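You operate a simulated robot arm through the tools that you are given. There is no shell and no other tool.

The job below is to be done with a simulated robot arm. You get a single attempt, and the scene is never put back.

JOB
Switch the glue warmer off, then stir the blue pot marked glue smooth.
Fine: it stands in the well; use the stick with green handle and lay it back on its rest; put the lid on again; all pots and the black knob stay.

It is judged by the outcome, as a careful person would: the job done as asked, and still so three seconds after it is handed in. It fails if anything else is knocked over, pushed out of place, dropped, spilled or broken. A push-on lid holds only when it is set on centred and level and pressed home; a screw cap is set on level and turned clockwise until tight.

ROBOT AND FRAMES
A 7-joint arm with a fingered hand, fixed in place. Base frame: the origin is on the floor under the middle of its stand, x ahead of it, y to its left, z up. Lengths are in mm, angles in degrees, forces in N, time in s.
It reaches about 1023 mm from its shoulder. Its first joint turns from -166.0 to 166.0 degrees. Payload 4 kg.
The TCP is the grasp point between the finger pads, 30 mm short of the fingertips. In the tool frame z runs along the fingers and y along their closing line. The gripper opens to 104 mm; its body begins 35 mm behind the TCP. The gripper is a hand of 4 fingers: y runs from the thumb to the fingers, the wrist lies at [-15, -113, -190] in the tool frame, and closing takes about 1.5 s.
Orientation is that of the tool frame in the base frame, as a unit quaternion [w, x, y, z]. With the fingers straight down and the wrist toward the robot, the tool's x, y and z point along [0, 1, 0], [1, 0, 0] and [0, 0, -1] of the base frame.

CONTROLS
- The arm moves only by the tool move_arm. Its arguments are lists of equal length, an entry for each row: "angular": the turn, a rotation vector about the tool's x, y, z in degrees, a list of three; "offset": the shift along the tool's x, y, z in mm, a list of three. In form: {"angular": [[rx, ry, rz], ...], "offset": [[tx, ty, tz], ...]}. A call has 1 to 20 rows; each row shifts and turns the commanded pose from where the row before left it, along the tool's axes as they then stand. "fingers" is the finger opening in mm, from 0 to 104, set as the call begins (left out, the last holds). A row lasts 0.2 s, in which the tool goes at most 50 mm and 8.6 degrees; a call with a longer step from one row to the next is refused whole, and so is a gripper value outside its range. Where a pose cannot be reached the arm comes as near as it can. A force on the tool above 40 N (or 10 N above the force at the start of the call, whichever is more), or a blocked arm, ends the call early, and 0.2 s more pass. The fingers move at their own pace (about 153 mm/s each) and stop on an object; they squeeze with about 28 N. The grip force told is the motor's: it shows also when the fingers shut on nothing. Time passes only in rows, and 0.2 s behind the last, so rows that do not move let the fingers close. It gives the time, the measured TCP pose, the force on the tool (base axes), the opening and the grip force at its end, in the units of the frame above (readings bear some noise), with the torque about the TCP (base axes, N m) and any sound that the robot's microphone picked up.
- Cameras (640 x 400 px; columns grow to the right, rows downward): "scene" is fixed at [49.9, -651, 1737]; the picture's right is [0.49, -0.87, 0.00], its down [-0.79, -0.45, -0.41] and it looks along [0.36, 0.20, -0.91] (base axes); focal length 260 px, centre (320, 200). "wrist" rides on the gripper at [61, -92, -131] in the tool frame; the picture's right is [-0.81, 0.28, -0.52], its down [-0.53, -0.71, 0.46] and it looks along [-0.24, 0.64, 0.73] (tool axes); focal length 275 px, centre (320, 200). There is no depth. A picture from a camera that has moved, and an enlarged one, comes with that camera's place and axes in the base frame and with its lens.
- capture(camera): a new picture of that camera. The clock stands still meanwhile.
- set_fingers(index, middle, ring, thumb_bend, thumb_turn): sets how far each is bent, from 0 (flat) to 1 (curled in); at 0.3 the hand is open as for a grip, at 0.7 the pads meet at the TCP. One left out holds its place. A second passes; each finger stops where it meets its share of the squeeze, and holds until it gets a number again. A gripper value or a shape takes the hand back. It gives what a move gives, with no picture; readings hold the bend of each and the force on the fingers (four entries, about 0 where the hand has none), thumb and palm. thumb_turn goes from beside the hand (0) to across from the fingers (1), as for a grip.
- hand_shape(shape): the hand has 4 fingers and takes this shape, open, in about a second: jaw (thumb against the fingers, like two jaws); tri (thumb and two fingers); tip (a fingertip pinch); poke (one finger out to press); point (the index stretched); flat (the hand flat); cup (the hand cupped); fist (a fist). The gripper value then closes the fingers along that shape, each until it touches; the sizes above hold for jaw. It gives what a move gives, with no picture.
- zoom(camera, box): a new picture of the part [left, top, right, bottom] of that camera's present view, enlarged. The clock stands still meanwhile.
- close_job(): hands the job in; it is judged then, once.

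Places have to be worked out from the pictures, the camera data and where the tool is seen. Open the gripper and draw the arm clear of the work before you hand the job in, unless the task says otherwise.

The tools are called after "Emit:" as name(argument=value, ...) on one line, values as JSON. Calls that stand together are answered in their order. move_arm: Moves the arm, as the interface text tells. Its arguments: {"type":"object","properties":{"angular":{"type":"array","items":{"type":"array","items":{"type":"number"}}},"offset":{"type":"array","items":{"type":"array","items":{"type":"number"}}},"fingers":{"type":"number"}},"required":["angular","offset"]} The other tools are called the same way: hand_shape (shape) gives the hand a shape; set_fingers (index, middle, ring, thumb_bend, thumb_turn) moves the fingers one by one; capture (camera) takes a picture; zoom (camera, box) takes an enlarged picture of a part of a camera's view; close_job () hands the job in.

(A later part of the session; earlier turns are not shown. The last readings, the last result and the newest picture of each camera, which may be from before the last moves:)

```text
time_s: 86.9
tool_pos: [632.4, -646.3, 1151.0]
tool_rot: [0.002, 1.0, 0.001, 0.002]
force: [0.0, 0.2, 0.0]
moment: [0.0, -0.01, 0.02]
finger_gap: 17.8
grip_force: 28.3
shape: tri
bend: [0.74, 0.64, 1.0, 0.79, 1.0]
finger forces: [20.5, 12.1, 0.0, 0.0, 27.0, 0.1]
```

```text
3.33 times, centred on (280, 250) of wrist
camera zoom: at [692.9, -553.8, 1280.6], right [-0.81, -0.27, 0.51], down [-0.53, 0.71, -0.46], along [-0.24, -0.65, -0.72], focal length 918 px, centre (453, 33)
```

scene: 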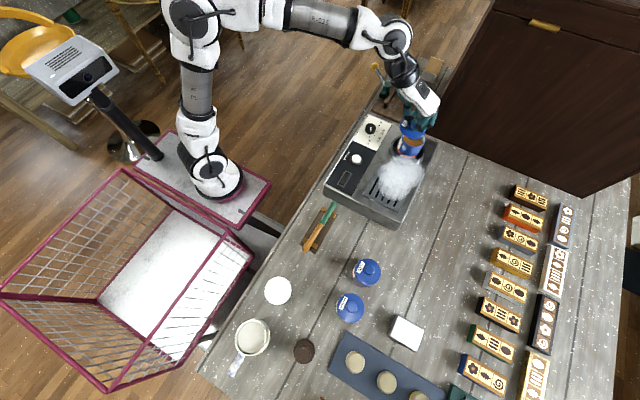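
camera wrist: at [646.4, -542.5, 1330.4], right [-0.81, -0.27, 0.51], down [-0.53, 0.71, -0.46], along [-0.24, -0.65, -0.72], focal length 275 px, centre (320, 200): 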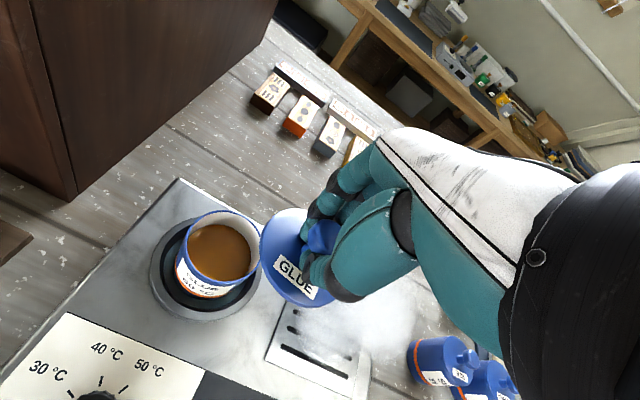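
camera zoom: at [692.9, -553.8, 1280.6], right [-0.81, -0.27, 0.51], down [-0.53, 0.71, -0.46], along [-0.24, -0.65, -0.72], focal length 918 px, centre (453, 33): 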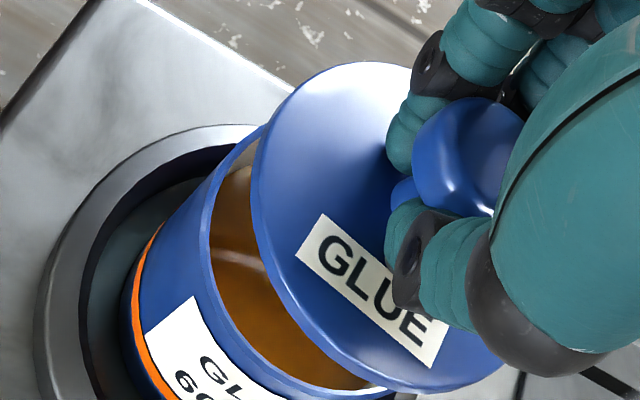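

Several cross-checks (scene view, wrist view, finger bends) indicate the lid should go about 3 mm further toward -y. I make that shift, lower to about 12 mm above seating, and check both views.

Emit:
move_arm(angular=[[0, 0, 0], [0, 0, 0], [0, 0, 0]], offset=[[0.4, 3, 5], [0, 0, 6], [0, 0, 4]])

Emit:
zoom(camera="scene", box=[390, 110, 440, 160])

Emit:
zoom(camera="wrist", box=[220, 190, 360, 320])

```text
time_s: 87.7
tool_pos: [633.9, -649.4, 1136.6]
tool_rot: [0.001, 1.0, 0.0, 0.002]
force: [0.0, -0.3, -0.8]
moment: [0.03, -0.02, 0.0]
finger_gap: 17.7
grip_force: 27.9
shape: tri
bend: [0.74, 0.64, 1.0, 0.79, 1.0]
finger forces: [20.7, 12.1, 0.0, 0.0, 27.1, 0.0]
```

```text
8.00 times, centred on (415, 135) of scene
camera zoom: at [49.9, -651.0, 1737.0], right [0.49, -0.87, 0.0], down [-0.79, -0.45, -0.41], along [0.36, 0.2, -0.91], focal length 2080 px, centre (-440, 720)
```

zoom: 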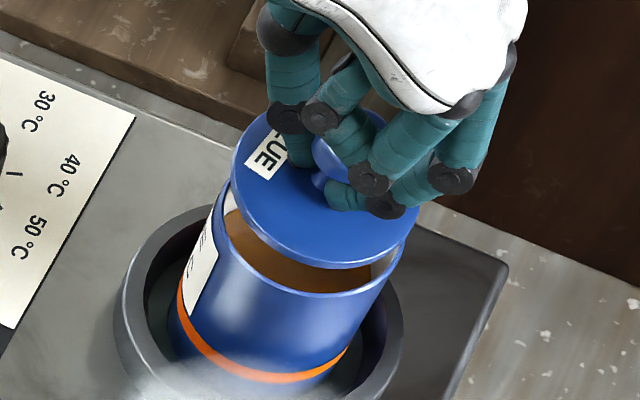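

```text
3.08 times, centred on (290, 255) of wrist
camera zoom: at [693.0, -557.2, 1265.4], right [-0.81, -0.27, 0.51], down [-0.53, 0.71, -0.46], along [-0.24, -0.65, -0.72], focal length 847 px, centre (412, 31)
```

zoom: 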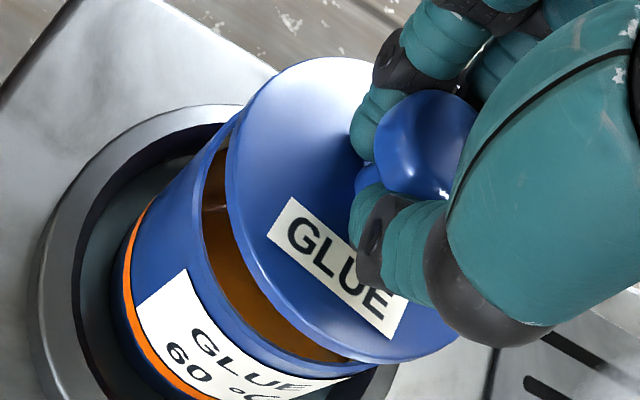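

Scene view now shows lid and rim concentric within about 1 mm. I shift 0.7 mm in +x and lower slowly to feel the contact.

Emit:
move_arm(angular=[[0, 0, 0], [0, 0, 0], [0, 0, 0]], offset=[[0.7, 0, 3], [0, 0, 2], [0, 0, 2]])

Emit:
zoom(camera="scene", box=[390, 110, 440, 160])

Emit:
zoom(camera="wrist", box=[220, 190, 360, 320])

```text
time_s: 88.5
tool_pos: [632.5, -649.7, 1128.9]
tool_rot: [0.001, 1.0, -0.001, 0.003]
force: [0.0, 0.3, -0.3]
moment: [0.02, -0.01, 0.02]
finger_gap: 17.8
grip_force: 27.8
shape: tri
bend: [0.74, 0.64, 1.0, 0.79, 1.0]
finger forces: [20.8, 12.2, 0.0, 0.0, 27.2, 0.0]
```

```text
8.00 times, centred on (415, 135) of scene
camera zoom: at [49.9, -651.0, 1737.0], right [0.49, -0.87, 0.0], down [-0.79, -0.45, -0.41], along [0.36, 0.2, -0.91], focal length 2080 px, centre (-440, 720)
```

zoom: 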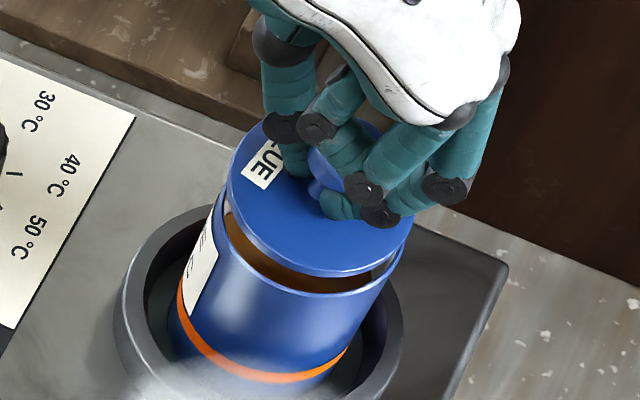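

```text
3.08 times, centred on (290, 255) of wrist
camera zoom: at [694.2, -557.3, 1258.7], right [-0.81, -0.27, 0.51], down [-0.53, 0.71, -0.46], along [-0.24, -0.65, -0.72], focal length 847 px, centre (412, 31)
```

zoom: 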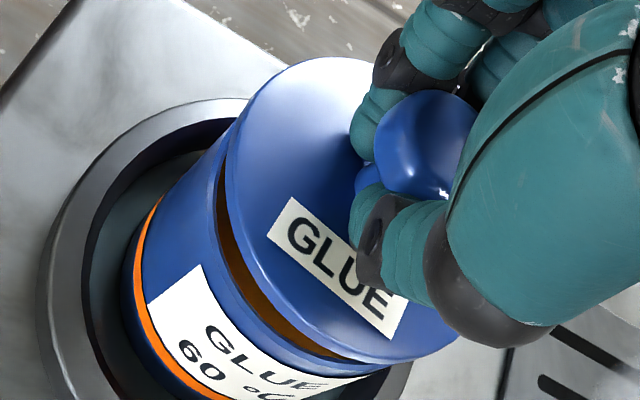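

The gap closes evenly. I continue lowering in 1.5–2 mm steps.

Emit:
move_arm(angular=[[0, 0, 0], [0, 0, 0], [0, 0, 0]], offset=[[0, 0, 2], [0, 0, 1.5], [0, 0, 1.5]])

Emit:
zoom(camera="scene", box=[390, 110, 440, 160])

Emit:
zoom(camera="wrist", box=[220, 190, 360, 320])

```text
time_s: 89.3
tool_pos: [633.5, -649.9, 1126.1]
tool_rot: [0.001, 1.0, -0.001, 0.002]
force: [1.0, -0.5, -0.8]
moment: [-0.03, 0.01, -0.02]
finger_gap: 17.7
grip_force: 28.0
shape: tri
bend: [0.74, 0.64, 1.0, 0.79, 1.0]
finger forces: [20.8, 12.2, 0.0, 0.1, 27.1, 0.0]
```

```text
8.00 times, centred on (415, 135) of scene
camera zoom: at [49.9, -651.0, 1737.0], right [0.49, -0.87, 0.0], down [-0.79, -0.45, -0.41], along [0.36, 0.2, -0.91], focal length 2080 px, centre (-440, 720)
```

zoom: 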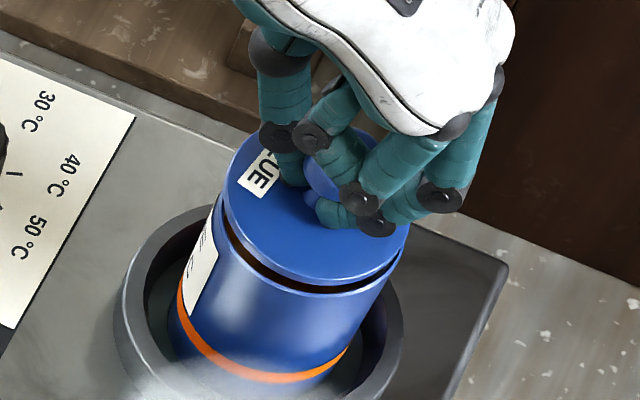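

```text
3.08 times, centred on (290, 255) of wrist
camera zoom: at [694.1, -557.5, 1253.7], right [-0.81, -0.27, 0.51], down [-0.53, 0.71, -0.46], along [-0.24, -0.65, -0.72], focal length 847 px, centre (412, 31)
```

zoom: 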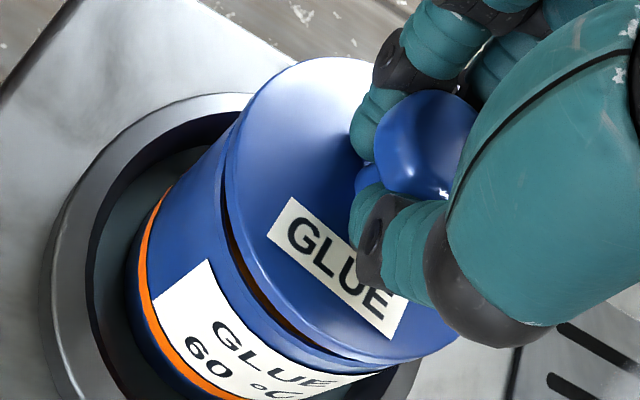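

The lid is nearly on the rim and concentric. I continue in 1 mm steps until contact is felt.

Emit:
move_arm(angular=[[0, 0, 0], [0, 0, 0], [0, 0, 0]], offset=[[0, 0, 1], [0, 0, 1], [0, 0, 0.5]])

Emit:
move_arm(angular=[[0, 0, 0], [0, 0, 0]], offset=[[0, 0, 1], [0, 0, 0.5]])

Emit:
zoom(camera="scene", box=[390, 110, 440, 160])

Emit:
zoom(camera="wrist", box=[220, 190, 360, 320])

```text
time_s: 90.1
tool_pos: [634.0, -649.3, 1121.3]
tool_rot: [0.001, 1.0, -0.001, 0.002]
force: [0.0, -0.1, -0.7]
moment: [0.0, 0.0, -0.01]
finger_gap: 17.6
grip_force: 28.6
shape: tri
bend: [0.74, 0.64, 1.0, 0.79, 1.0]
finger forces: [20.7, 12.2, 0.0, 0.0, 27.2, 0.1]
```

```text
time_s: 90.7
tool_pos: [632.9, -650.2, 1120.3]
tool_rot: [0.001, 1.0, -0.001, 0.003]
force: [0.4, 0.0, 0.8]
moment: [-0.04, 0.02, -0.01]
finger_gap: 17.8
grip_force: 27.9
shape: tri
bend: [0.74, 0.64, 1.0, 0.79, 1.0]
finger forces: [21.0, 12.2, 0.1, 0.1, 27.4, 0.0]
```

```text
8.00 times, centred on (415, 135) of scene
camera zoom: at [49.9, -651.0, 1737.0], right [0.49, -0.87, 0.0], down [-0.79, -0.45, -0.41], along [0.36, 0.2, -0.91], focal length 2080 px, centre (-440, 720)
```

zoom: 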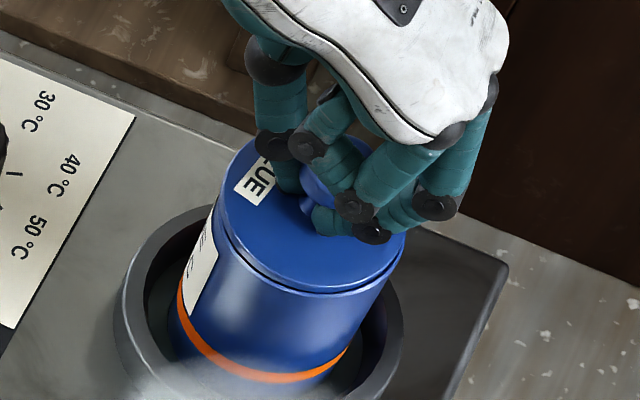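

```text
3.08 times, centred on (290, 255) of wrist
camera zoom: at [693.9, -557.4, 1249.4], right [-0.81, -0.27, 0.51], down [-0.53, 0.71, -0.46], along [-0.24, -0.65, -0.72], focal length 847 px, centre (412, 31)
```

zoom: 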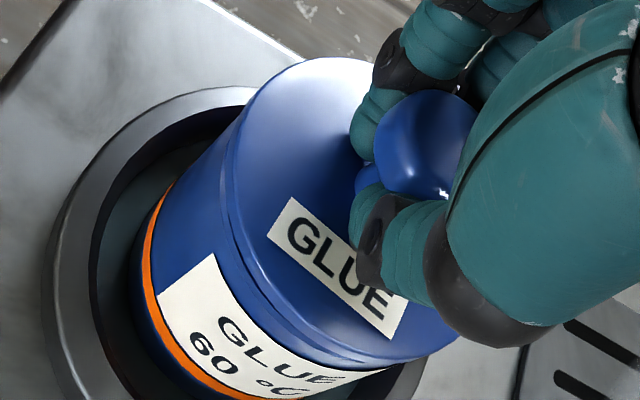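

The lid sits on the rim, centred and level. I press it down in 1 mm steps, listening for the snap.

Emit:
move_arm(angular=[[0, 0, 0], [0, 0, 0], [0, 0, 0]], offset=[[0, 0, 1], [0, 0, 1], [0, 0, 0]])

```text
time_s: 91.5
tool_pos: [633.1, -649.7, 1117.6]
tool_rot: [0.002, 1.0, 0.0, 0.002]
force: [1.3, 0.0, 7.8]
moment: [-0.22, 0.1, 0.03]
finger_gap: 18.1
grip_force: 28.3
shape: tri
bend: [0.74, 0.64, 1.0, 0.79, 1.0]
finger forces: [21.4, 12.9, 0.0, 0.0, 31.8, 0.0]
```

7.8 N of resistance now. I press a little further and look at the result.

Emit:
move_arm(angular=[[0, 0, 0], [0, 0, 0], [0, 0, 0]], offset=[[0, 0, 1], [0, 0, 1], [0, 0, 0]])

Emit:
zoom(camera="scene", box=[390, 110, 440, 160])

Emit:
zoom(camera="wrist", box=[220, 190, 360, 320])

```text
time_s: 92.3
tool_pos: [632.5, -650.1, 1117.0]
tool_rot: [0.002, 1.0, 0.0, 0.003]
force: [-0.1, -0.4, 14.2]
moment: [-0.63, 0.11, 0.05]
finger_gap: 18.7
grip_force: 28.1
shape: tri
bend: [0.74, 0.73, 1.0, 0.79, 1.0]
finger forces: [26.6, 14.2, 0.0, 0.1, 30.4, 0.0]
```

```text
8.00 times, centred on (415, 135) of scene
camera zoom: at [49.9, -651.0, 1737.0], right [0.49, -0.87, 0.0], down [-0.79, -0.45, -0.41], along [0.36, 0.2, -0.91], focal length 2080 px, centre (-440, 720)
```

zoom: 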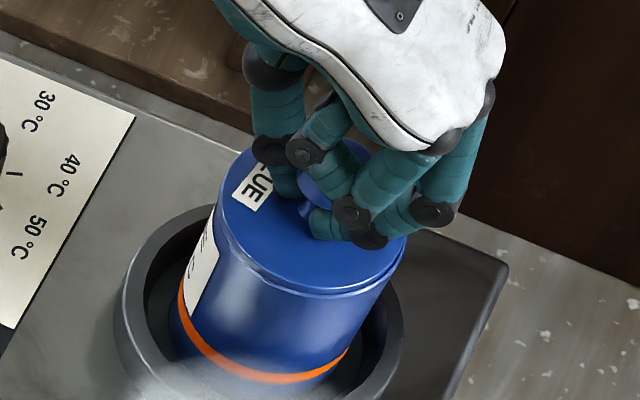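

```text
3.08 times, centred on (290, 255) of wrist
camera zoom: at [693.3, -557.4, 1246.6], right [-0.81, -0.27, 0.51], down [-0.53, 0.71, -0.46], along [-0.24, -0.65, -0.72], focal length 847 px, centre (412, 31)
```

zoom: 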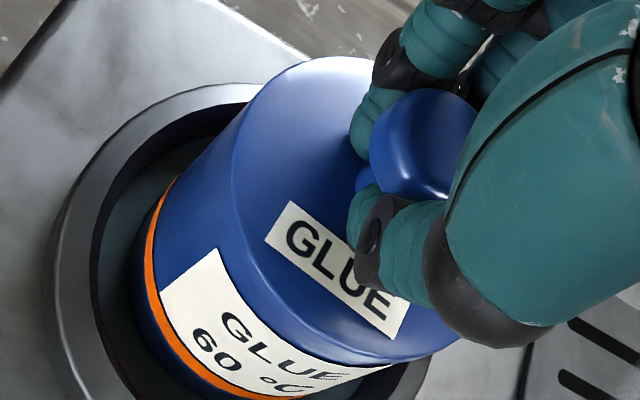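

The push is becoming off-centre through the fingers (moment -0.6 N m). I release the knob, rise, and will press from the top instead; first I check how the lid sits.

Emit:
move_arm(angular=[[0, 0, 0], [0, 0, 0], [0, 0, 0], [0, 0, 0], [0, 0, 0], [0, 0, 0]], offset=[[0, 0, -1.5], [0, 0, 0], [0, 0, 0], [0, 0, 0], [0, 0, 0], [0, 0, 0]], fingers=80)

Emit:
zoom(camera="scene", box=[390, 110, 440, 160])

Emit:
zoom(camera="wrist", box=[220, 190, 360, 320])

```text
time_s: 93.7
tool_pos: [633.4, -650.0, 1117.5]
tool_rot: [0.001, 1.0, -0.001, 0.001]
force: [0.3, -0.2, 0.4]
moment: [0.04, -0.02, -0.04]
finger_gap: 79.7
grip_force: 0.2
shape: tri
bend: [0.26, 0.35, 0.99, 0.53, 0.99]
finger forces: [0.0, 0.1, 0.0, 0.1, 0.1, 0.0]
heard: snap
```

```text
8.00 times, centred on (415, 135) of scene
camera zoom: at [49.9, -651.0, 1737.0], right [0.49, -0.87, 0.0], down [-0.79, -0.45, -0.41], along [0.36, 0.2, -0.91], focal length 2080 px, centre (-440, 720)
```

zoom: 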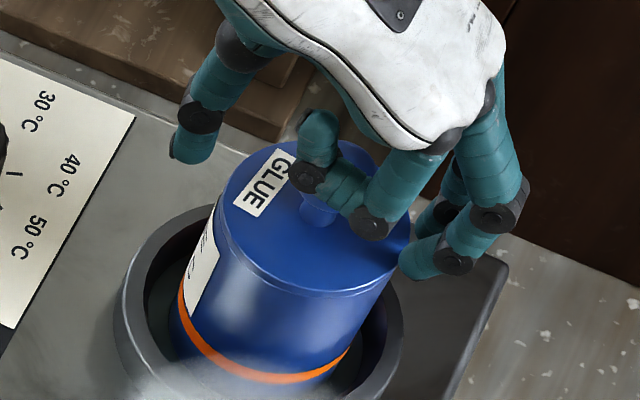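

```text
3.08 times, centred on (290, 255) of wrist
camera zoom: at [693.9, -557.5, 1246.7], right [-0.81, -0.27, 0.51], down [-0.53, 0.71, -0.46], along [-0.24, -0.65, -0.72], focal length 847 px, centre (412, 31)
```

zoom: 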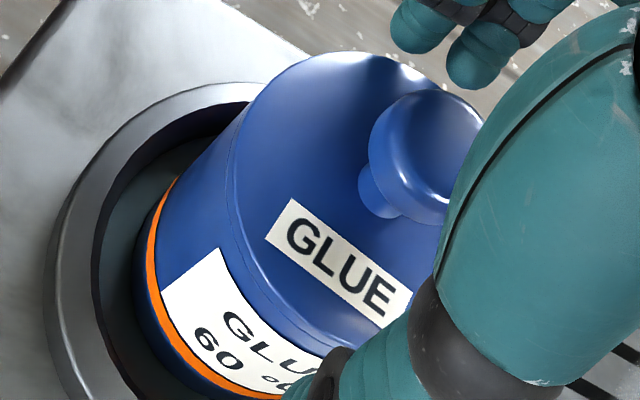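

A snap was heard as the fingers opened. I raise the hand clear and look closely at the lid.

Emit:
move_arm(angular=[[0, 0, 0], [0, 0, 0], [0, 0, 0], [0, 0, 0], [0, 0, 0], [0, 0, 0]], offset=[[0, 0, -8], [0, 0, -15], [0, 0, -25], [-15, -10, -30], [-20, -10, -30], [-20, -10, -20]])

Emit:
zoom(camera="scene", box=[390, 110, 440, 160])

Emit:
capture(camera="wrist")

```text
time_s: 95.1
tool_pos: [577.8, -617.6, 1244.4]
tool_rot: [0.001, 1.0, 0.001, 0.001]
force: [0.7, -0.4, 0.3]
moment: [-0.01, 0.02, 0.0]
finger_gap: 79.7
grip_force: 0.1
shape: tri
bend: [0.26, 0.35, 0.99, 0.53, 0.99]
finger forces: [0.0, 0.0, 0.1, 0.0, 0.2, 0.0]
```

```text
8.00 times, centred on (415, 135) of scene
camera zoom: at [49.9, -651.0, 1737.0], right [0.49, -0.87, 0.0], down [-0.79, -0.45, -0.41], along [0.36, 0.2, -0.91], focal length 2080 px, centre (-440, 720)
```

zoom: 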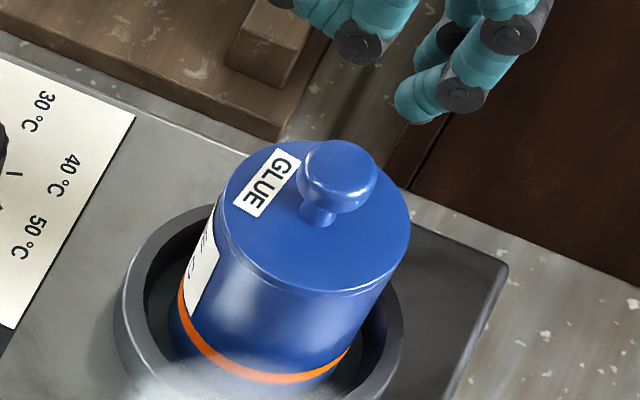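

```text
taken
camera wrist: at [638.4, -526.8, 1374.7], right [-0.81, -0.27, 0.52], down [-0.53, 0.71, -0.46], along [-0.24, -0.65, -0.72], focal length 275 px, centre (320, 200)
```

wrist: 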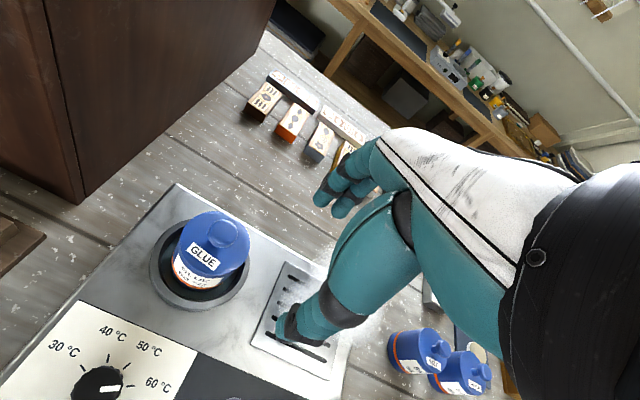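

Emit:
zoom(camera="wrist", box=[150, 195, 270, 315])

Emit:
zoom(camera="scene", box=[395, 118, 430, 153])

```text
3.33 times, centred on (210, 255) of wrist
camera zoom: at [638.4, -526.8, 1374.7], right [-0.81, -0.27, 0.52], down [-0.53, 0.71, -0.46], along [-0.24, -0.65, -0.72], focal length 918 px, centre (687, 17)
```

zoom: 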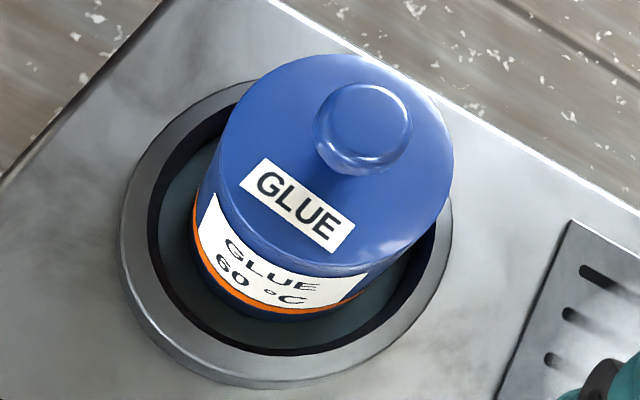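

```text
11.43 times, centred on (412, 136) of scene
camera zoom: at [49.9, -651.0, 1737.0], right [0.49, -0.87, 0.0], down [-0.79, -0.45, -0.41], along [0.36, 0.2, -0.91], focal length 2972 px, centre (-737, 937)
```

zoom: 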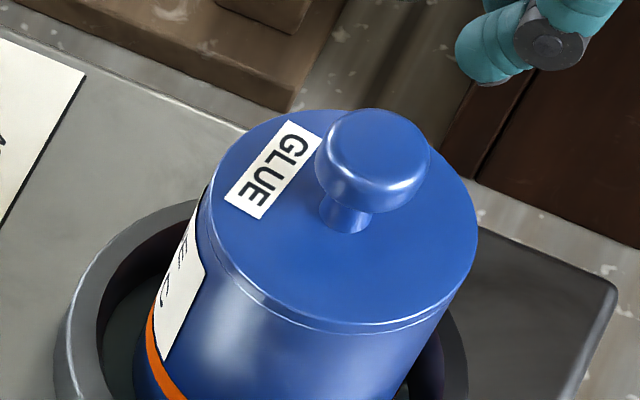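

The lid looks seated nearly flush, but I want to be sure it is pressed home. I form the poke hand and go above the knob to press vertically.

Emit:
hand_shape(shape="poke")

Emit:
move_arm(angular=[[0, 0, 0], [0, 0, 0], [0, 0, 0], [0, 0, 0]], offset=[[19, 11, 0], [19, 11, 12], [19.2, 11.4, 15], [0, 0, 15]])

Emit:
zoom(camera="wrist", box=[200, 160, 380, 320])

Emit:
zoom(camera="scene", box=[385, 95, 445, 155])

```text
time_s: 96.0
tool_pos: [577.2, -618.5, 1245.6]
tool_rot: [0.0, 1.0, 0.001, 0.002]
force: [-0.1, 0.0, 0.0]
moment: [0.01, -0.01, -0.02]
finger_gap: 0.3
grip_force: 0.0
shape: poke
bend: [0.7, 0.7, 0.99, 1.0, 1.0]
finger forces: [0.1, 0.0, 0.1, 0.0, 0.0, 0.0]
```

```text
time_s: 97.0
tool_pos: [634.9, -652.8, 1203.8]
tool_rot: [0.001, 1.0, 0.0, 0.002]
force: [-0.4, -0.4, -0.3]
moment: [0.0, -0.04, 0.01]
finger_gap: 0.1
grip_force: 0.0
shape: poke
bend: [0.7, 0.7, 0.99, 1.0, 1.0]
finger forces: [0.0, 0.0, 0.0, 0.1, 0.0, 0.0]
```

```text
2.50 times, centred on (290, 240) of wrist
camera zoom: at [695.2, -560.9, 1333.3], right [-0.81, -0.27, 0.51], down [-0.53, 0.71, -0.46], along [-0.24, -0.65, -0.72], focal length 688 px, centre (395, 100)
```

zoom: 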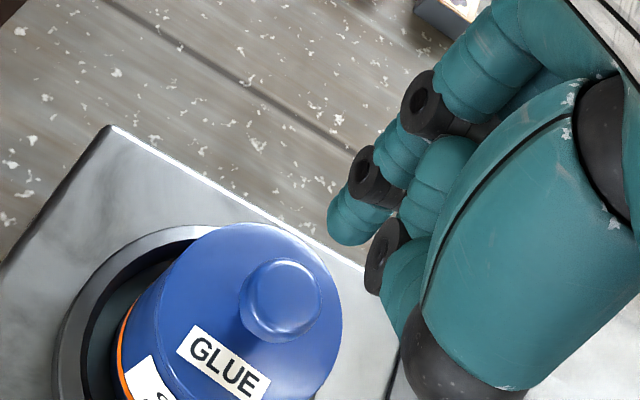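

```text
6.67 times, centred on (415, 125) of scene
camera zoom: at [49.9, -651.0, 1737.0], right [0.49, -0.87, 0.0], down [-0.79, -0.45, -0.41], along [0.36, 0.2, -0.91], focal length 1734 px, centre (-313, 700)
```

zoom: 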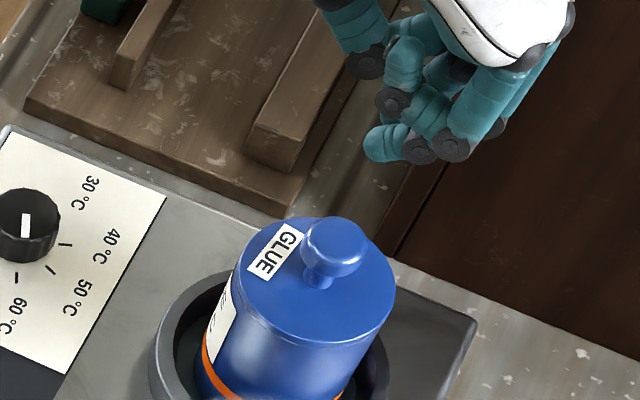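

The two fingertips are above the knob within a few mm. I lower to just above the knob, then press in small steps.

Emit:
move_arm(angular=[[0, 0, 0], [0, 0, 0], [0, 0, 0], [0, 0, 0]], offset=[[-1, 0, 12], [0, 0, 10], [0, 0, 8], [0, 0, 6]])

Emit:
zoom(camera="wrist", box=[200, 160, 380, 320])

Emit:
zoom(camera="scene", box=[385, 95, 445, 155])

```text
time_s: 98.0
tool_pos: [633.7, -653.5, 1166.5]
tool_rot: [0.001, 1.0, -0.001, 0.003]
force: [-0.2, 0.4, 0.6]
moment: [0.02, -0.01, 0.01]
finger_gap: 0.0
grip_force: 0.1
shape: poke
bend: [0.7, 0.7, 0.99, 1.0, 1.0]
finger forces: [0.1, 0.0, 0.1, 0.0, 0.0, 0.1]
```

```text
2.50 times, centred on (290, 240) of wrist
camera zoom: at [695.0, -561.1, 1297.1], right [-0.81, -0.27, 0.51], down [-0.53, 0.71, -0.46], along [-0.24, -0.65, -0.72], focal length 688 px, centre (395, 100)
```

zoom: 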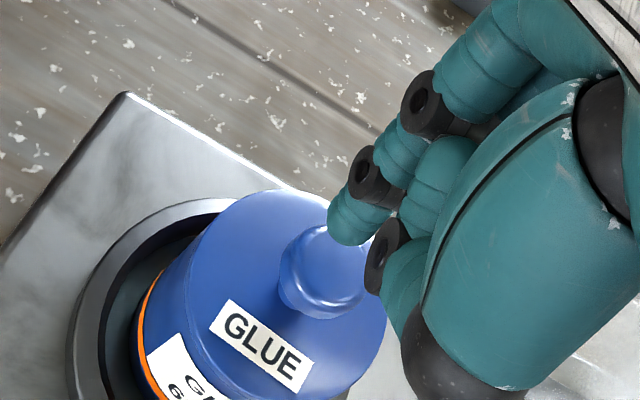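

```text
6.67 times, centred on (415, 125) of scene
camera zoom: at [49.9, -651.0, 1737.0], right [0.49, -0.87, 0.0], down [-0.79, -0.45, -0.41], along [0.36, 0.2, -0.91], focal length 1734 px, centre (-313, 700)
```

zoom: 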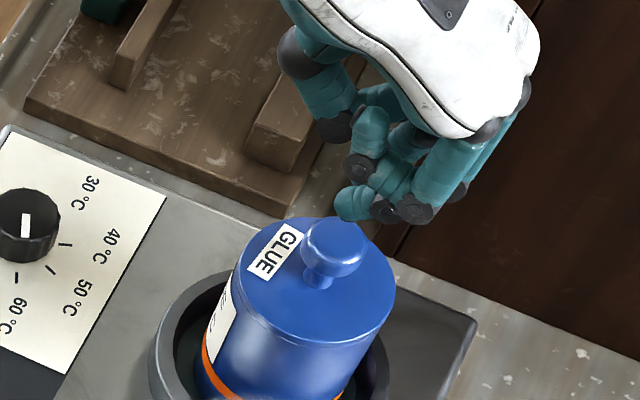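

By the wrist view, the index fingertip will land on the knob's top centre. I press down in 2 mm steps and watch the force.

Emit:
move_arm(angular=[[0, 0, 0], [0, 0, 0], [0, 0, 0], [0, 0, 0]], offset=[[0, 0, 3], [0, 0, 2], [0, 0, 2], [0, 0, 2]])

Emit:
zoom(camera="wrist", box=[200, 160, 380, 320])

Emit:
zoom(camera="scene", box=[385, 95, 445, 155])

```text
time_s: 99.0
tool_pos: [634.2, -653.0, 1157.2]
tool_rot: [0.001, 1.0, 0.0, 0.003]
force: [0.6, 0.4, 0.1]
moment: [-0.01, -0.01, -0.01]
finger_gap: 0.0
grip_force: 0.1
shape: poke
bend: [0.7, 0.7, 0.99, 1.0, 1.0]
finger forces: [0.0, 0.0, 0.0, 0.0, 0.1, 0.0]
```

```text
2.50 times, centred on (290, 240) of wrist
camera zoom: at [694.8, -561.0, 1288.3], right [-0.81, -0.27, 0.51], down [-0.53, 0.71, -0.46], along [-0.24, -0.65, -0.72], focal length 688 px, centre (395, 100)
```

zoom: 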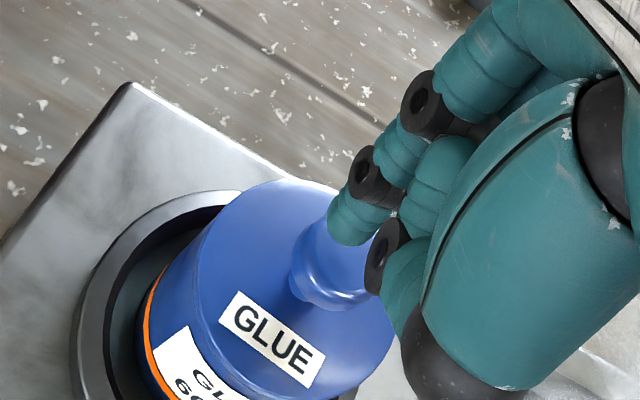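

```text
6.67 times, centred on (415, 125) of scene
camera zoom: at [49.9, -651.0, 1737.0], right [0.49, -0.87, 0.0], down [-0.79, -0.45, -0.41], along [0.36, 0.2, -0.91], focal length 1734 px, centre (-313, 700)
```

zoom: 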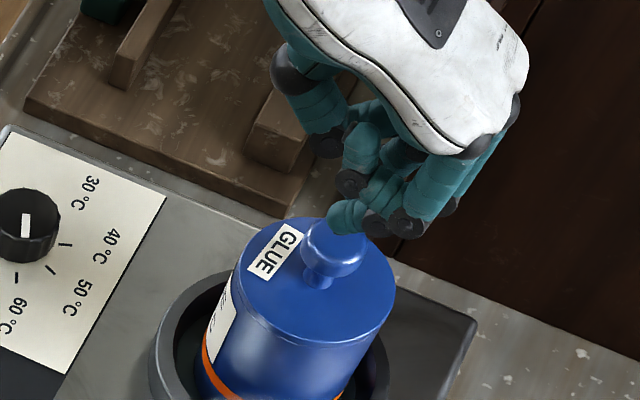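

Still above the knob; in the scene view the fingertip is slightly on the far side. I shift 3 mm back toward -x and continue down.

Emit:
move_arm(angular=[[0, 0, 0], [0, 0, 0], [0, 0, 0], [0, 0, 0]], offset=[[-3, 1, 0], [0, 0, 2], [0, 0, 2], [0, 0, 1]])

Emit:
zoom(camera="scene", box=[385, 95, 445, 155])

```text
time_s: 100.0
tool_pos: [630.6, -654.3, 1153.3]
tool_rot: [0.001, 1.0, 0.001, 0.003]
force: [0.5, 0.3, 0.1]
moment: [-0.02, 0.0, -0.01]
finger_gap: 0.0
grip_force: 0.1
shape: poke
bend: [0.7, 0.7, 0.99, 1.0, 1.0]
finger forces: [0.0, 0.1, 0.0, 0.0, 0.0, 0.0]
```

```text
6.67 times, centred on (415, 125) of scene
camera zoom: at [49.9, -651.0, 1737.0], right [0.49, -0.87, 0.0], down [-0.79, -0.45, -0.41], along [0.36, 0.2, -0.91], focal length 1734 px, centre (-313, 700)
```

zoom: 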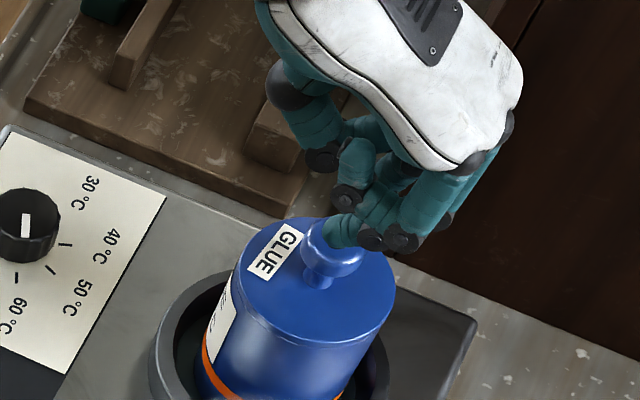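

The fingertip is almost on the knob top. I continue in 1 mm steps.

Emit:
move_arm(angular=[[0, 0, 0], [0, 0, 0], [0, 0, 0]], offset=[[0, 0, 1], [0, 0, 1], [0, 0, 1]])

Emit:
move_arm(angular=[[0, 0, 0], [0, 0, 0], [0, 0, 0]], offset=[[0, 0, 1], [0, 0, 1], [0, 0, 1]])

Emit:
zoom(camera="wrist", box=[200, 160, 380, 320])

Emit:
zoom(camera="scene", box=[385, 95, 445, 155])

```text
time_s: 100.8
tool_pos: [631.9, -653.8, 1149.6]
tool_rot: [0.001, 1.0, 0.0, 0.003]
force: [0.8, 0.6, 0.7]
moment: [0.05, 0.01, 0.0]
finger_gap: 0.0
grip_force: 0.0
shape: poke
bend: [0.7, 0.7, 0.99, 1.0, 1.0]
finger forces: [0.0, 0.0, 0.0, 0.1, 0.1, 0.0]
```

```text
time_s: 101.6
tool_pos: [631.2, -655.0, 1146.7]
tool_rot: [0.001, 1.0, 0.0, 0.003]
force: [0.2, -0.2, 0.2]
moment: [0.01, -0.01, -0.03]
finger_gap: 0.0
grip_force: 0.1
shape: poke
bend: [0.7, 0.7, 0.99, 1.0, 1.0]
finger forces: [0.0, 0.1, 0.0, 0.0, 0.0, 0.0]
```

```text
2.50 times, centred on (290, 240) of wrist
camera zoom: at [691.9, -561.9, 1277.2], right [-0.81, -0.27, 0.51], down [-0.53, 0.71, -0.46], along [-0.24, -0.65, -0.72], focal length 688 px, centre (395, 100)
```

zoom: 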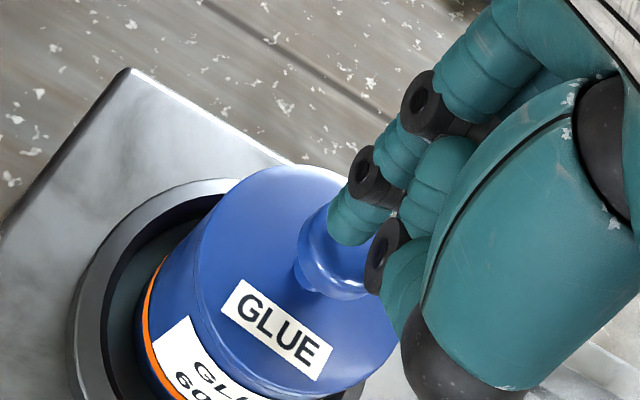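

```text
6.67 times, centred on (415, 125) of scene
camera zoom: at [49.9, -651.0, 1737.0], right [0.49, -0.87, 0.0], down [-0.79, -0.45, -0.41], along [0.36, 0.2, -0.91], focal length 1734 px, centre (-313, 700)
```

zoom: 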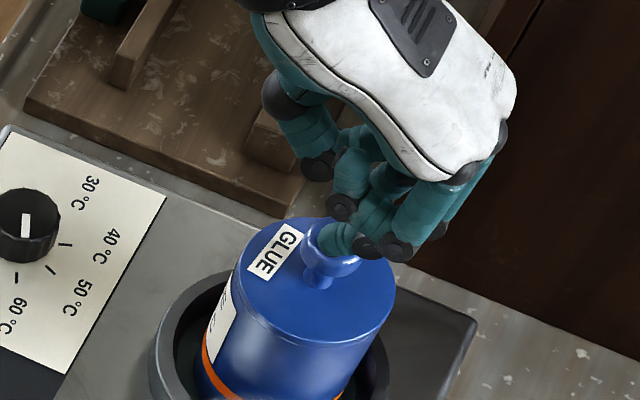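

Still no contact at z≈1147; the fingertip is centred over the knob in the scene view. Continuing down.

Emit:
move_arm(angular=[[0, 0, 0], [0, 0, 0], [0, 0, 0]], offset=[[0, 0, 1], [0, 0, 1], [0, 0, 1]])

Emit:
move_arm(angular=[[0, 0, 0], [0, 0, 0], [0, 0, 0]], offset=[[0, 0, 1], [0, 0, 1], [0, 0, 1]])

```text
time_s: 102.4
tool_pos: [631.3, -655.0, 1144.9]
tool_rot: [0.003, 1.0, 0.0, 0.002]
force: [0.8, -1.4, 8.3]
moment: [0.0, 0.09, -0.01]
finger_gap: 0.2
grip_force: 0.1
shape: poke
bend: [0.7, 0.7, 0.99, 1.0, 1.0]
finger forces: [0.0, 8.1, 0.0, 0.1, 0.0, 0.1]
```

```text
time_s: 103.2
tool_pos: [630.8, -654.1, 1145.5]
tool_rot: [0.004, 1.0, 0.0, 0.004]
force: [2.8, -5.6, 34.4]
moment: [-0.18, 0.12, 0.12]
finger_gap: 0.0
grip_force: 0.0
shape: poke
bend: [0.7, 0.7, 0.99, 1.0, 1.0]
finger forces: [8.2, 26.4, 0.0, 0.0, 0.0, 0.1]
```

34 N vertical press with no further movement – the lid seems home. I look at it while pressed, then release.

Emit:
zoom(camera="scene", box=[395, 118, 430, 153])

Emit:
move_arm(angular=[[0, 0, 0], [0, 0, 0], [0, 0, 0], [0, 0, 0], [0, 0, 0], [0, 0, 0], [0, 0, 0]], offset=[[0, 0, -5], [0, 0, -12], [0, 0, -25], [-10, -10, -30], [-20, -15, -30], [-25, -20, -25], [-20, -20, -20]])

Emit:
capture(camera="wrist")

Emit:
zoom(camera="scene", box=[395, 118, 430, 153])

```text
11.43 times, centred on (412, 136) of scene
camera zoom: at [49.9, -651.0, 1737.0], right [0.49, -0.87, 0.0], down [-0.79, -0.45, -0.41], along [0.36, 0.2, -0.91], focal length 2972 px, centre (-737, 937)
```

zoom: 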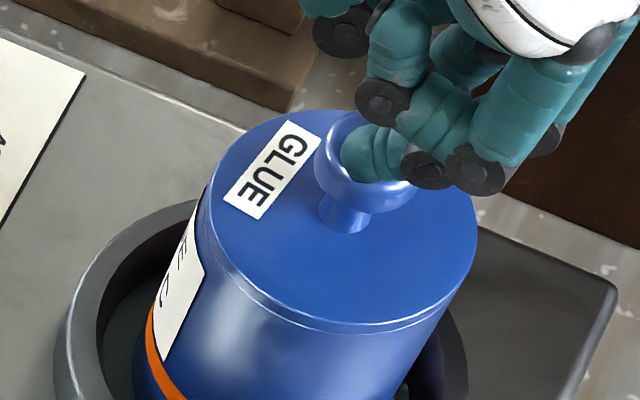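

```text
time_s: 104.8
tool_pos: [556.0, -587.6, 1287.3]
tool_rot: [0.001, 1.0, 0.0, 0.002]
force: [1.4, -0.2, -0.5]
moment: [0.03, 0.06, 0.0]
finger_gap: 0.0
grip_force: 0.1
shape: poke
bend: [0.7, 0.7, 0.99, 1.0, 1.0]
finger forces: [0.0, 0.0, 0.0, 0.0, 0.1, 0.1]
```

```text
taken
camera wrist: at [616.7, -496.0, 1417.2], right [-0.81, -0.27, 0.52], down [-0.53, 0.71, -0.46], along [-0.24, -0.65, -0.72], focal length 275 px, centre (320, 200)
```

wrist: 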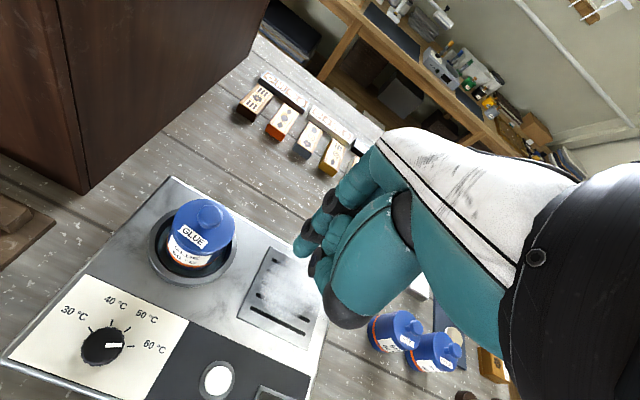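

```text
11.43 times, centred on (412, 136) of scene
camera zoom: at [49.9, -651.0, 1737.0], right [0.49, -0.87, 0.0], down [-0.79, -0.45, -0.41], along [0.36, 0.2, -0.91], focal length 2972 px, centre (-737, 937)
```

zoom: 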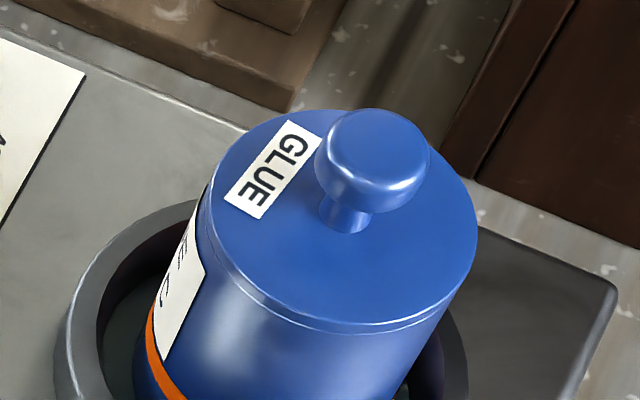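

The lid did not change under the 34 N press, and the knob is back at its original image position. I compare its seam to the closed SIZE pot to be sure.

Emit:
zoom(camera="scene", box=[350, 252, 385, 290])

Emit:
zoom(camera="wrist", box=[140, 185, 250, 295])

Emit:
zoom(camera="wrist", box=[350, 290, 470, 390])

```text
10.53 times, centred on (368, 271) of scene
camera zoom: at [49.9, -651.0, 1737.0], right [0.49, -0.87, 0.0], down [-0.79, -0.45, -0.41], along [0.36, 0.2, -0.91], focal length 2737 px, centre (-180, -547)
```

zoom: 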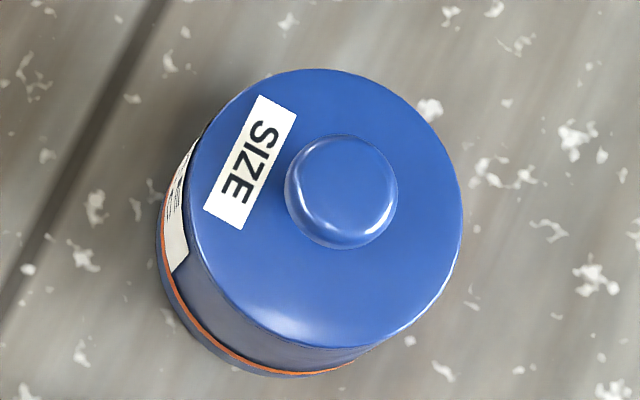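

```text
3.64 times, centred on (195, 240) of wrist
camera zoom: at [616.7, -496.0, 1417.2], right [-0.81, -0.27, 0.52], down [-0.53, 0.71, -0.46], along [-0.24, -0.65, -0.72], focal length 1001 px, centre (774, 54)
```

zoom: 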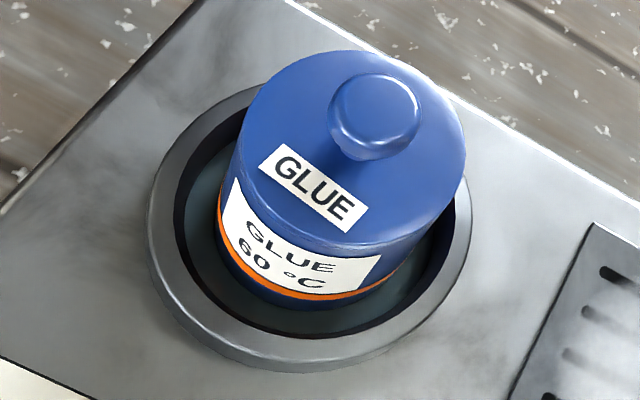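

```text
4.00 times, centred on (410, 340) of wrist
camera zoom: at [616.7, -496.0, 1417.2], right [-0.81, -0.27, 0.52], down [-0.53, 0.71, -0.46], along [-0.24, -0.65, -0.72], focal length 1101 px, centre (-40, -360)
```

zoom: 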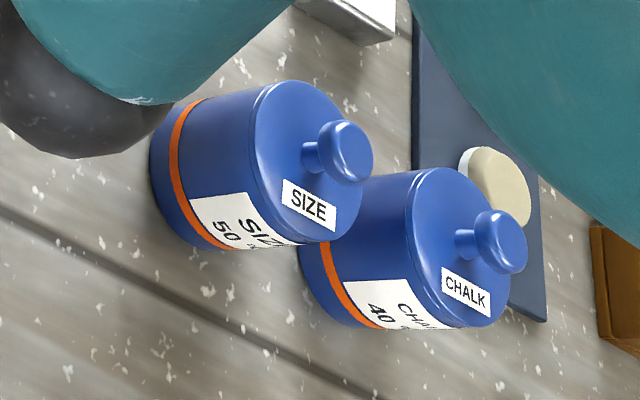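

All other pots are undisturbed. I take the same zoom as at the start to compare the lid, knob and warmer directly.

Emit:
zoom(camera="scene", box=[320, 100, 450, 230])

Emit:
zoom(camera="scene", box=[220, 190, 430, 380])

```text
3.08 times, centred on (385, 165) of scene
camera zoom: at [49.9, -651.0, 1737.0], right [0.49, -0.87, 0.0], down [-0.79, -0.45, -0.41], along [0.36, 0.2, -0.91], focal length 800 px, centre (120, 308)
```

zoom: 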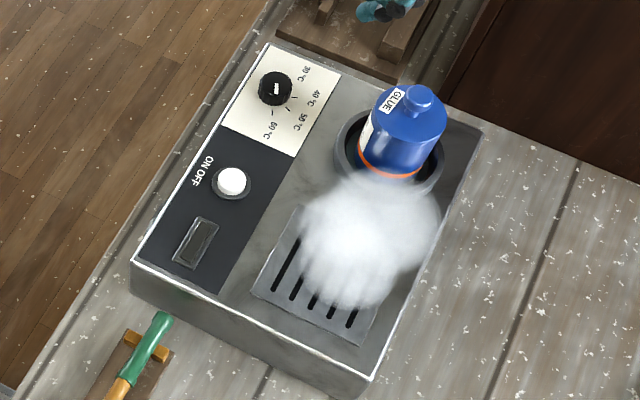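

```text
2.11 times, centred on (325, 285) of scene
camera zoom: at [49.9, -651.0, 1737.0], right [0.49, -0.87, 0.0], down [-0.79, -0.45, -0.41], along [0.36, 0.2, -0.91], focal length 548 px, centre (310, 21)
```

zoom: 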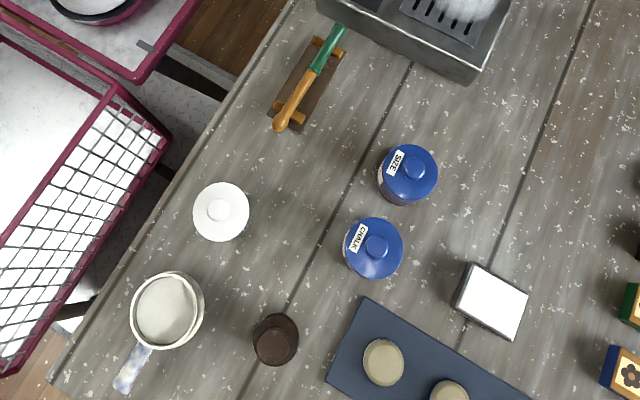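

The lid, black knob, lamp and other items match the start picture. For certainty about the seam I move the wrist camera lower and to the +y side for a flatter view of the lid.

Emit:
move_arm(angular=[[0, 0, 0], [0, 0, 0], [0, 0, 0], [0, 0, 0], [0, 0, 0]], offset=[[-12.6, -20.7, 25], [-12.6, -20.7, 30], [-12.6, -20.7, 34], [-12.6, -20.7, 34], [-12.6, -20.7, 34]])

Emit:
capture(camera="wrist")

```text
time_s: 106.0
tool_pos: [494.7, -485.6, 1129.1]
tool_rot: [0.001, 1.0, 0.0, 0.002]
force: [0.5, -0.5, -0.5]
moment: [0.03, 0.01, -0.01]
finger_gap: 0.1
grip_force: 0.0
shape: poke
bend: [0.7, 0.7, 0.99, 1.0, 1.0]
finger forces: [0.1, 0.0, 0.0, 0.1, 0.0, 0.0]
```

```text
taken
camera wrist: at [554.5, -392.6, 1259.7], right [-0.81, -0.27, 0.51], down [-0.53, 0.71, -0.46], along [-0.24, -0.65, -0.72], focal length 275 px, centre (320, 200)
```

wrist: 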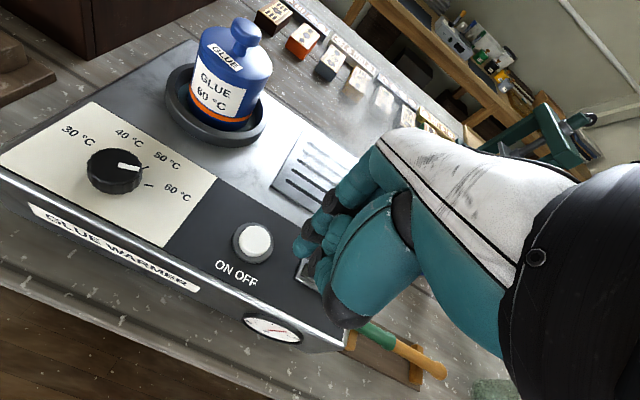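

Emit:
zoom(camera="wrist", box=[180, 10, 290, 120])

```text
3.64 times, centred on (235, 65) of wrist
camera zoom: at [554.5, -392.6, 1259.7], right [-0.81, -0.27, 0.51], down [-0.53, 0.71, -0.46], along [-0.24, -0.65, -0.72], focal length 1001 px, centre (629, 691)
```

zoom: 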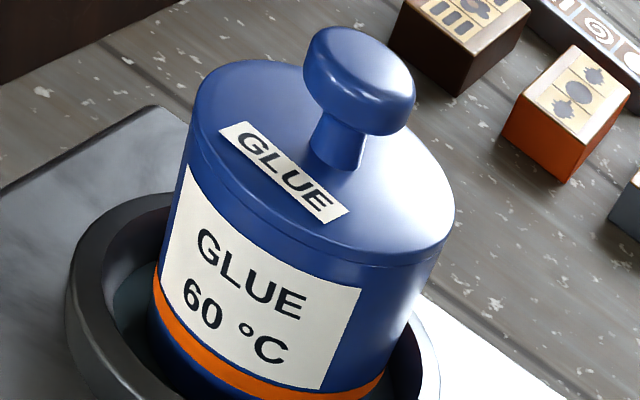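

From this flatter view the lid's edge runs parallel to the label and band and overlaps the rim evenly – it sits level and centred. I'll give one more, better centred press on the knob to be certain it is home.

Emit:
move_arm(angular=[[0, 0, 0], [0, 0, 0], [0, 0, 0], [0, 0, 0], [0, 0, 0], [0, 0, 0], [0, 0, 0], [0, 0, 0]], offset=[[0, 0, -40], [0, 0, -40], [23.5, 28, -10], [23.5, 28, 0], [23.5, 28, 0], [23.5, 28, 0], [23.5, 28, 0], [23.8, 28, 0]])

Emit:
move_arm(angular=[[0, 0, 0], [0, 0, 0], [0, 0, 0]], offset=[[0, 0, 20], [0, 0, 20], [0, 0, 16]])

Emit:
zoom(camera="scene", box=[385, 95, 445, 155])

Emit:
zoom(camera="wrist", box=[200, 160, 380, 320])

```text
time_s: 107.8
tool_pos: [635.1, -652.4, 1222.7]
tool_rot: [0.002, 1.0, 0.001, 0.002]
force: [-0.4, -0.3, 0.3]
moment: [0.0, -0.04, 0.03]
finger_gap: 0.0
grip_force: 0.0
shape: poke
bend: [0.7, 0.7, 0.99, 1.0, 1.0]
finger forces: [0.1, 0.0, 0.0, 0.1, 0.0, 0.0]
```

```text
time_s: 108.6
tool_pos: [634.2, -652.9, 1163.6]
tool_rot: [0.001, 1.0, 0.0, 0.003]
force: [-0.3, 0.7, 0.8]
moment: [0.0, 0.03, -0.01]
finger_gap: 0.2
grip_force: 0.1
shape: poke
bend: [0.7, 0.7, 0.99, 1.0, 1.0]
finger forces: [0.0, 0.0, 0.0, 0.0, 0.1, 0.1]
```

```text
6.67 times, centred on (415, 125) of scene
camera zoom: at [49.9, -651.0, 1737.0], right [0.49, -0.87, 0.0], down [-0.79, -0.45, -0.41], along [0.36, 0.2, -0.91], focal length 1734 px, centre (-313, 700)
```

zoom: 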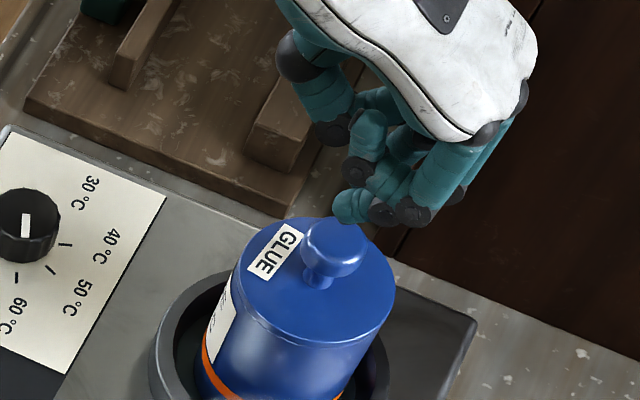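

```text
2.50 times, centred on (290, 240) of wrist
camera zoom: at [695.2, -561.1, 1295.1], right [-0.81, -0.27, 0.51], down [-0.53, 0.71, -0.46], along [-0.24, -0.65, -0.72], focal length 688 px, centre (395, 100)
```

zoom: 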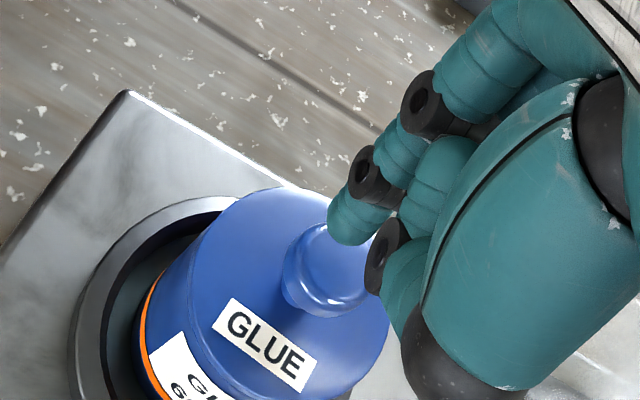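

Positioned about 3 mm further +x than before. I lower to contact and press up to about 40 N.

Emit:
move_arm(angular=[[0, 0, 0], [0, 0, 0], [0, 0, 0], [0, 0, 0]], offset=[[0, 0, 5], [0, 0, 5], [0, 0, 4], [0, 0, 2]])

Emit:
move_arm(angular=[[0, 0, 0], [0, 0, 0], [0, 0, 0], [0, 0, 0]], offset=[[0, 0, 1.5], [0, 0, 1.5], [0, 0, 1.5], [0, 0, 1.0]])

```text
time_s: 109.6
tool_pos: [635.0, -654.2, 1149.6]
tool_rot: [0.001, 1.0, 0.0, 0.002]
force: [0.2, -0.2, -0.3]
moment: [0.01, 0.01, -0.01]
finger_gap: 0.3
grip_force: 0.0
shape: poke
bend: [0.7, 0.7, 0.99, 1.0, 1.0]
finger forces: [0.0, 0.0, 0.0, 0.0, 0.0, 0.0]
```

```text
time_s: 110.6
tool_pos: [634.2, -653.6, 1145.0]
tool_rot: [0.003, 1.0, 0.0, 0.004]
force: [1.7, -2.8, 10.1]
moment: [-0.1, 0.1, 0.02]
finger_gap: 0.0
grip_force: 0.0
shape: poke
bend: [0.7, 0.7, 0.99, 1.0, 1.0]
finger forces: [0.1, 11.0, 0.0, 0.0, 0.1, 0.0]
```

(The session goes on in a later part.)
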